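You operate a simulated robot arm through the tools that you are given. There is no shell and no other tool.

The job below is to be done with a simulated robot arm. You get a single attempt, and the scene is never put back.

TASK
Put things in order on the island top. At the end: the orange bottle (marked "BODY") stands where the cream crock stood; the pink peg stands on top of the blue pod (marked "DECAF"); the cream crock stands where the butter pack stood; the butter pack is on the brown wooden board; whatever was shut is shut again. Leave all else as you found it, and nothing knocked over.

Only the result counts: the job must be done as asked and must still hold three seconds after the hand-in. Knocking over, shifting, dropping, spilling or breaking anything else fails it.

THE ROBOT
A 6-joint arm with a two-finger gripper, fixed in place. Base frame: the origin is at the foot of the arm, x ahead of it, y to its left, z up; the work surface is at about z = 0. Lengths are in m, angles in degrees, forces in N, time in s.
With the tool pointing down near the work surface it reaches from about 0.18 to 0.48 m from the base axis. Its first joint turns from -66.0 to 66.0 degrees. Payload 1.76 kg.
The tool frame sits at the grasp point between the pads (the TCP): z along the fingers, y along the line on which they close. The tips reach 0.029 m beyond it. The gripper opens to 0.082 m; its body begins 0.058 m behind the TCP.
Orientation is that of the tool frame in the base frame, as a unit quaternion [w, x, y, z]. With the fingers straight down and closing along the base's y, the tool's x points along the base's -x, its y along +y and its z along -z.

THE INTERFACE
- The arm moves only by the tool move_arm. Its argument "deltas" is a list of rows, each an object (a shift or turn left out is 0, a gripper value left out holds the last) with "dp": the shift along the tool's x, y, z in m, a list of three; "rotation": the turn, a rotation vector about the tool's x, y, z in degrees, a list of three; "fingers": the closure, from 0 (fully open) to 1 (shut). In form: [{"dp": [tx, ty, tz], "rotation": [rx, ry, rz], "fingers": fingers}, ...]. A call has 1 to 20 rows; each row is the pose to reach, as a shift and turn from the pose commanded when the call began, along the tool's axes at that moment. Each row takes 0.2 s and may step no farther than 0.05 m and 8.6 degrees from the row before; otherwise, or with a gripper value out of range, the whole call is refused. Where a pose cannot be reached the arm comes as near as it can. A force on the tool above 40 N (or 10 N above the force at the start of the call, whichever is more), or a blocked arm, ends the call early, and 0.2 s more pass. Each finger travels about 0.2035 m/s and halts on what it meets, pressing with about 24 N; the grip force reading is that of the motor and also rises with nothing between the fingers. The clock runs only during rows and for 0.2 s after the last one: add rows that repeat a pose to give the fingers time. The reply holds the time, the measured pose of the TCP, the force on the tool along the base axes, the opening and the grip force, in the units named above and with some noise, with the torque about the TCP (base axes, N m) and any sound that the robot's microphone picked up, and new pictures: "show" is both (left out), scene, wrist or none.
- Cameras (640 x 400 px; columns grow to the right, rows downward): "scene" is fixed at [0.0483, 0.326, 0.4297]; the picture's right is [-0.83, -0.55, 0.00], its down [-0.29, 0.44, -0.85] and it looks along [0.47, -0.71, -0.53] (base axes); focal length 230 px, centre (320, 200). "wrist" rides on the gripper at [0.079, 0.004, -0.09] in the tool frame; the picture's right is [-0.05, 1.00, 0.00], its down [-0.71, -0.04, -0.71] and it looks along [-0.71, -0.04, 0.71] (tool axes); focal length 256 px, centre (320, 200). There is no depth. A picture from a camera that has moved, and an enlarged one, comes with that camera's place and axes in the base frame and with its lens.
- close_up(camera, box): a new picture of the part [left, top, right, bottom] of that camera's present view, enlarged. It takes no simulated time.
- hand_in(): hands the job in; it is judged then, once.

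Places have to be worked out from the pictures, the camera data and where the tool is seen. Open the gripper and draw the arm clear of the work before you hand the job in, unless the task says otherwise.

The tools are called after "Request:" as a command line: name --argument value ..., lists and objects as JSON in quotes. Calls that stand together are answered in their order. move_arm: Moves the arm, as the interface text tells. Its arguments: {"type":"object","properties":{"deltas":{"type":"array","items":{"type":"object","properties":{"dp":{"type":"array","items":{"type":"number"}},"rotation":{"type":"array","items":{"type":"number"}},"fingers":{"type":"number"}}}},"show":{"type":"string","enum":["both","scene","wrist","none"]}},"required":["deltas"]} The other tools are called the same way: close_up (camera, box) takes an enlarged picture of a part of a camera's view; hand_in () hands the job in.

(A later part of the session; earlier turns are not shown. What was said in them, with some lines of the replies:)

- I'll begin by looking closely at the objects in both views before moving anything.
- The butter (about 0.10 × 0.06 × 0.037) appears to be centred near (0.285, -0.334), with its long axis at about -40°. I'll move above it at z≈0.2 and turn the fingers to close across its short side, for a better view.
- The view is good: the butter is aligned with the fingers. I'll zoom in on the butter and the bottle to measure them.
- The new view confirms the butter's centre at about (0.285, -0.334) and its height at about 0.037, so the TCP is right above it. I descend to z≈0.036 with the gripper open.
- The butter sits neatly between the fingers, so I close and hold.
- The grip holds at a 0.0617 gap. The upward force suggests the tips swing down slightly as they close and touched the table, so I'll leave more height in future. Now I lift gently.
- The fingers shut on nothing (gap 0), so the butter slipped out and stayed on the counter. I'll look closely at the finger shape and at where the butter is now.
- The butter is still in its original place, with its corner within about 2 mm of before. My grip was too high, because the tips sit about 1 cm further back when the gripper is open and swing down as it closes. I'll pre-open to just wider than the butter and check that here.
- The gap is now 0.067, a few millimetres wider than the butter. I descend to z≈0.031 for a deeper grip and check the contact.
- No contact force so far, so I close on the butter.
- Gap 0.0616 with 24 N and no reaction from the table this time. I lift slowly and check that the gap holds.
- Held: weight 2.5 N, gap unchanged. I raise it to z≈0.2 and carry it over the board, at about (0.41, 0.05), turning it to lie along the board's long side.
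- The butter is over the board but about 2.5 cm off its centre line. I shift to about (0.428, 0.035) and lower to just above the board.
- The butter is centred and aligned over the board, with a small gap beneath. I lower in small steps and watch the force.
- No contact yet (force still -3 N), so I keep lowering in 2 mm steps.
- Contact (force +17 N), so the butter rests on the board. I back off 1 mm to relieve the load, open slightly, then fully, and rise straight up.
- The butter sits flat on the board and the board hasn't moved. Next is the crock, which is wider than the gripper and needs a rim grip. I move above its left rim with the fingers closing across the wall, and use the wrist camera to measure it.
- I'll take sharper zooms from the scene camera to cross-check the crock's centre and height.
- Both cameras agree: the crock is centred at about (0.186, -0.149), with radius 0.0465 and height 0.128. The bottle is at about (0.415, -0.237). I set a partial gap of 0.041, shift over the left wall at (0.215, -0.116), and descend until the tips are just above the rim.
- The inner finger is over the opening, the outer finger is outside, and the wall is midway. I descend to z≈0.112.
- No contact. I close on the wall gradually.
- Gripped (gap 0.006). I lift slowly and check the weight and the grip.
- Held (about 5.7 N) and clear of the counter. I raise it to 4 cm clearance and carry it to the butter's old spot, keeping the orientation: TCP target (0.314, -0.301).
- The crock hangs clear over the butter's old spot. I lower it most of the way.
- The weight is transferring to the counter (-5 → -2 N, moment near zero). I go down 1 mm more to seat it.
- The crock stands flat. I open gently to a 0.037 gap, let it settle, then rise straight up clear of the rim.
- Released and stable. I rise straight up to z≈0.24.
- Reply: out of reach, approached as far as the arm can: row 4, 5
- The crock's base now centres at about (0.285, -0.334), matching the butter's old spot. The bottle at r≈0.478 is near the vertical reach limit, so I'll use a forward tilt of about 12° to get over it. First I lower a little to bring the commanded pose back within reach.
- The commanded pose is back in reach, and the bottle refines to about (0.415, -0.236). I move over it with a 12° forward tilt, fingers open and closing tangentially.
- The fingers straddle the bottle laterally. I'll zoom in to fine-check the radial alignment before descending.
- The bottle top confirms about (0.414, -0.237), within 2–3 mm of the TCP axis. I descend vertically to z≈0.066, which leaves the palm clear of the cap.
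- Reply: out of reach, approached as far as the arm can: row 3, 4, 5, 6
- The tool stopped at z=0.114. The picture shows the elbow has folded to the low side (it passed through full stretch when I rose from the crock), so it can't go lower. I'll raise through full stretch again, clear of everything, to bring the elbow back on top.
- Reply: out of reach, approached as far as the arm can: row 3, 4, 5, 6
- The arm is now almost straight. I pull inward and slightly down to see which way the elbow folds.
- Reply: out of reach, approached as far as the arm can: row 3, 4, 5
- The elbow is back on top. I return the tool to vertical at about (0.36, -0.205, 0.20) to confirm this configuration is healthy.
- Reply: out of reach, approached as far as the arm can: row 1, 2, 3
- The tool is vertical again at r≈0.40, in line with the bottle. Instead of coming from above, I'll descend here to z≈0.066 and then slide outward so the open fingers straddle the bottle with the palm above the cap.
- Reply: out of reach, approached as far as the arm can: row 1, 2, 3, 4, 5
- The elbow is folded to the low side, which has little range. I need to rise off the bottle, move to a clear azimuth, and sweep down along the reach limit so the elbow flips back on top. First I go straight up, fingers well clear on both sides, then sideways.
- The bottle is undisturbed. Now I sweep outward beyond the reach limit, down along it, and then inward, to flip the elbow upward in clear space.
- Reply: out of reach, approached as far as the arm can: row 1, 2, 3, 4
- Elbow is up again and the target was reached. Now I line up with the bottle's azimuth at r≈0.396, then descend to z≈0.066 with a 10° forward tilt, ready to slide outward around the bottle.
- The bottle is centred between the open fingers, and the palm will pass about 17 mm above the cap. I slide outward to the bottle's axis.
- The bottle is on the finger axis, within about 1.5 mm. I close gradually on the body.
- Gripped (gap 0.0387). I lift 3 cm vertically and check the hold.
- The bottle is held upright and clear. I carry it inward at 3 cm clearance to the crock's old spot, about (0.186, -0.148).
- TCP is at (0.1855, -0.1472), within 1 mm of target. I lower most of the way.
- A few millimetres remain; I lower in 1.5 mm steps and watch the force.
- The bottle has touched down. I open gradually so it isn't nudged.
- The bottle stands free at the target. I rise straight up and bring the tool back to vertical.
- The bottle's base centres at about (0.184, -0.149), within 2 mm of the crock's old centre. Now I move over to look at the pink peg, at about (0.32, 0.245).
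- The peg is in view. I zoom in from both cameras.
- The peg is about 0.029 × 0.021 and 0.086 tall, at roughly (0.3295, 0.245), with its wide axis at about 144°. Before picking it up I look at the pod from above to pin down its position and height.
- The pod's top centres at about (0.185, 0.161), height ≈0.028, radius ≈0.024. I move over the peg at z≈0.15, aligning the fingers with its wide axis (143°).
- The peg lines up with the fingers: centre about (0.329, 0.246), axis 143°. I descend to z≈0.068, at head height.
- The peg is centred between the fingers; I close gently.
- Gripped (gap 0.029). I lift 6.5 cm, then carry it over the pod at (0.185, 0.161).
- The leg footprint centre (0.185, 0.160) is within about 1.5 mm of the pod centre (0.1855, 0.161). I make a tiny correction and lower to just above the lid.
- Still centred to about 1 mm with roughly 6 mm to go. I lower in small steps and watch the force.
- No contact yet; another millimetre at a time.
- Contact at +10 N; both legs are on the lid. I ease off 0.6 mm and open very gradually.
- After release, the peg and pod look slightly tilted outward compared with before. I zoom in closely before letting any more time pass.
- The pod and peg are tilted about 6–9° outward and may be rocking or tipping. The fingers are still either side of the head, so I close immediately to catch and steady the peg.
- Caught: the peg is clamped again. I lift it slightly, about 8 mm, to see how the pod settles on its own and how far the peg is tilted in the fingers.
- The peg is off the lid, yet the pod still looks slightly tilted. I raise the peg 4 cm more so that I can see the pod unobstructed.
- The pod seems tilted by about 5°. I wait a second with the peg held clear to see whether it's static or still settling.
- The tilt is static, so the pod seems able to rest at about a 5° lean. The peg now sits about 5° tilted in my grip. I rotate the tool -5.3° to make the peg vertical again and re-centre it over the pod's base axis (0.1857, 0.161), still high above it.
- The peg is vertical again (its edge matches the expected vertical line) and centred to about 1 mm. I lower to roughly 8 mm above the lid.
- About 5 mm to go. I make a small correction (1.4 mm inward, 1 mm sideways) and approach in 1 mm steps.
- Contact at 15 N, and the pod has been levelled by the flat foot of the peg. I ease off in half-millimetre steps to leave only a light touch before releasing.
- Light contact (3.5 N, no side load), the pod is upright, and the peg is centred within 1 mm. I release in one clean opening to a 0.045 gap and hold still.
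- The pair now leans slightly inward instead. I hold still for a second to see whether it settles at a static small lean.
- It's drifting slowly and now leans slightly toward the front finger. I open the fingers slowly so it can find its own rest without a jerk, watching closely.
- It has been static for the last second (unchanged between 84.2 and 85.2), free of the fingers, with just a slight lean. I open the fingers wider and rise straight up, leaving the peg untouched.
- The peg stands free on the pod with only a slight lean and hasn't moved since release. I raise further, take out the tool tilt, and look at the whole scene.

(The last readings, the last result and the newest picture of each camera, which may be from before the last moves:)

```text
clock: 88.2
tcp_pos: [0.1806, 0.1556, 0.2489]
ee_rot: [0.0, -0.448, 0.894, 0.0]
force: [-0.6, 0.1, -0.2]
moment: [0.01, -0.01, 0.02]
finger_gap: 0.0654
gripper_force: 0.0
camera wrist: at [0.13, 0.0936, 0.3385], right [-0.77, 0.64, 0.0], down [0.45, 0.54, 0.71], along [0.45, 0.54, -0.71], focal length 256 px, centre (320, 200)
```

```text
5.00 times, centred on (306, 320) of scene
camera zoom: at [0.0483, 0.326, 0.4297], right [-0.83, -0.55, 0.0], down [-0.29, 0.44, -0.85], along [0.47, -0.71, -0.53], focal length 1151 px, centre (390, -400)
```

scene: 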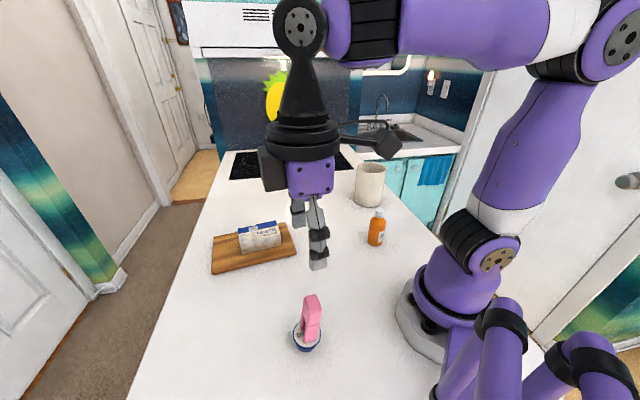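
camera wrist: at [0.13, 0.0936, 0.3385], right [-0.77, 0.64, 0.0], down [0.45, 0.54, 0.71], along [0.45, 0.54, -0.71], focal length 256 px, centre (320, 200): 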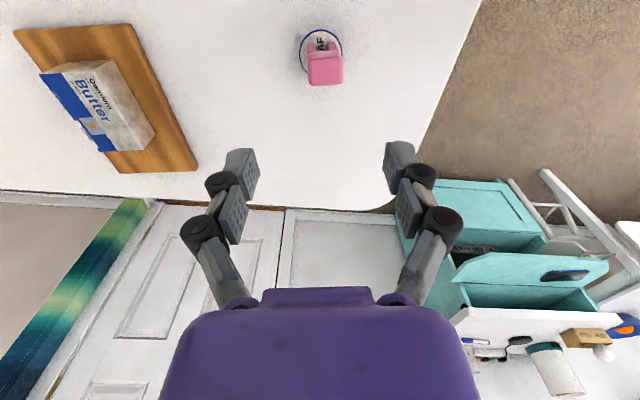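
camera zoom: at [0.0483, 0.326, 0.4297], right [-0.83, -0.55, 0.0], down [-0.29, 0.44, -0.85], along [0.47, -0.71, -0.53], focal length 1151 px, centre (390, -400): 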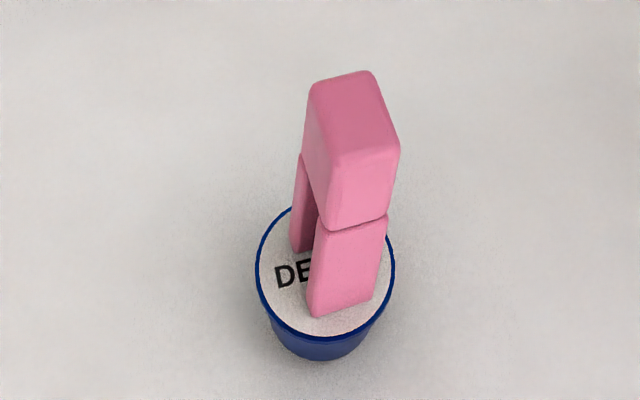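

The peg stands on the pod with a small static lean of about 6°, and everything else is in place. I draw the arm back to its neutral pose well clear, with the gripper open.

Request:
move_arm --deltas '[{"dp": [0.019, -0.0293, -0.0006], "rotation": [0, 0, 6.66], "fingers": 0}, {"dp": [0.0381, -0.0586, -0.0013], "rotation": [0, 0, 13.3]}, {"dp": [0.0571, -0.0879, -0.0019], "rotation": [0, 0, 20]}, {"dp": [0.0761, -0.1172, -0.0025], "rotation": [0, 0, 26.6]}, {"dp": [0.0951, -0.1464, -0.0031], "rotation": [0, 0, 33.3]}, {"dp": [0.1142, -0.1757, -0.0038], "rotation": [0, 0, 40]}, {"dp": [0.1332, -0.205, -0.0044], "rotation": [0, 0, 46.6]}, {"dp": [0.1522, -0.2343, -0.005], "rotation": [0, 0, 53.3]}, {"dp": [0.1522, -0.2343, -0.005], "rotation": [0, 0, 53.3]}]'

Request:
close_up --camera "scene" --box '[266, 280, 346, 360]'

Request:
close_up --camera "scene" --box '[190, 150, 430, 300]'

```text
clock: 90.2
tcp_pos: [0.276, -0.111, 0.2537]
ee_rot: [0.0, 0.001, 1.0, 0.001]
force: [-1.0, 0.0, 0.0]
moment: [-0.03, 0.06, 0.01]
finger_gap: 0.082
gripper_force: 0.1
camera wrist: at [0.1971, -0.1058, 0.3429], right [0.06, 1.0, 0.0], down [0.71, -0.04, 0.71], along [0.71, -0.04, -0.71], focal length 256 px, centre (320, 200)
```

scene: 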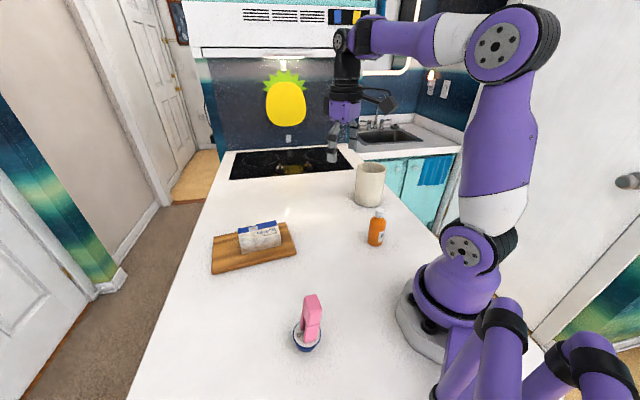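
wrist: 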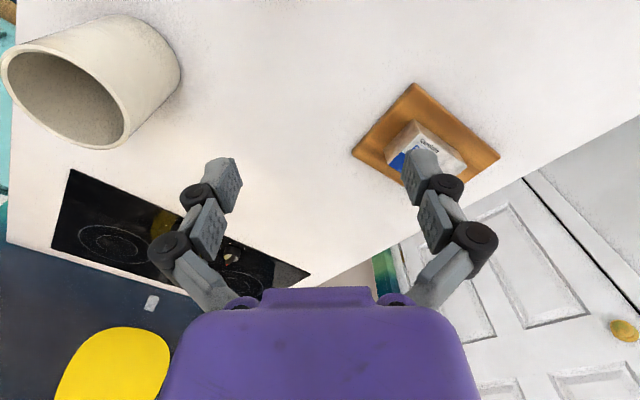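

```text
5.00 times, centred on (306, 320) of scene
camera zoom: at [0.0483, 0.326, 0.4297], right [-0.83, -0.55, 0.0], down [-0.29, 0.44, -0.85], along [0.47, -0.71, -0.53], focal length 1151 px, centre (390, -400)
```

zoom: 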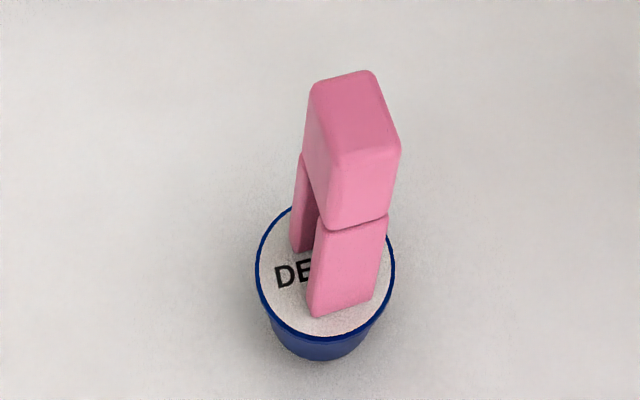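

```text
2.67 times, centred on (310, 225) of scene
camera zoom: at [0.0483, 0.326, 0.4297], right [-0.83, -0.55, 0.0], down [-0.29, 0.44, -0.85], along [0.47, -0.71, -0.53], focal length 614 px, centre (347, 133)
```

zoom: 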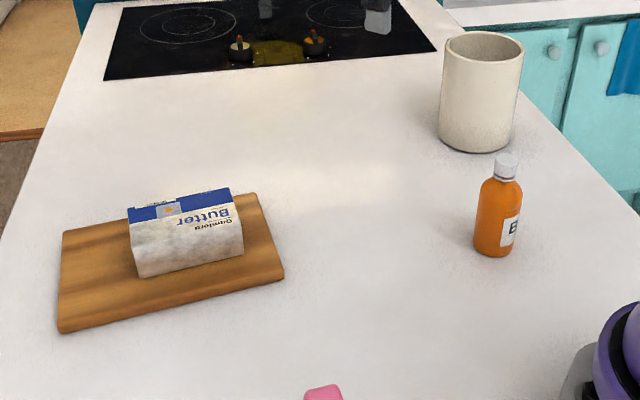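

Final check: the bottle is at the crock's old spot, the crock at the butter's old spot, the butter lies flat on the board (which hasn't moved), and the peg stands on the pod. The peg picture hasn't changed for several seconds. The gripper is open and clear, so I hand in.

Request:
hand_in

```text
The job is handed in.
```

I finished the tidy-up and handed it in. The peg on the pod leans slightly and is the only part I'm unsure of.

- **Orange bottle:** it stands where the cream crock stood, within about 2 mm by the camera measurements.
- **Cream crock:** it stands where the butter pack stood, also within a few millimetres.
- **Butter pack:** it lies flat on the wooden board, and the board did not move. My first grip slipped, but the butter stayed in its place and the second grip held.
- **Pink peg:** it stands on the blue "DECAF" pod with a lean of about 6°. The pod tips by about 5° with the peg on it and did not stay level in either of two placements. The pair had not visibly moved for about six seconds before hand-in, so I left it rather than risk knocking it over.

The pod shifted by only a millimetre or two. Nothing was knocked over, and nothing had been opened that needed shutting. The gripper is open, and the arm is back near its starting pose, clear of everything.
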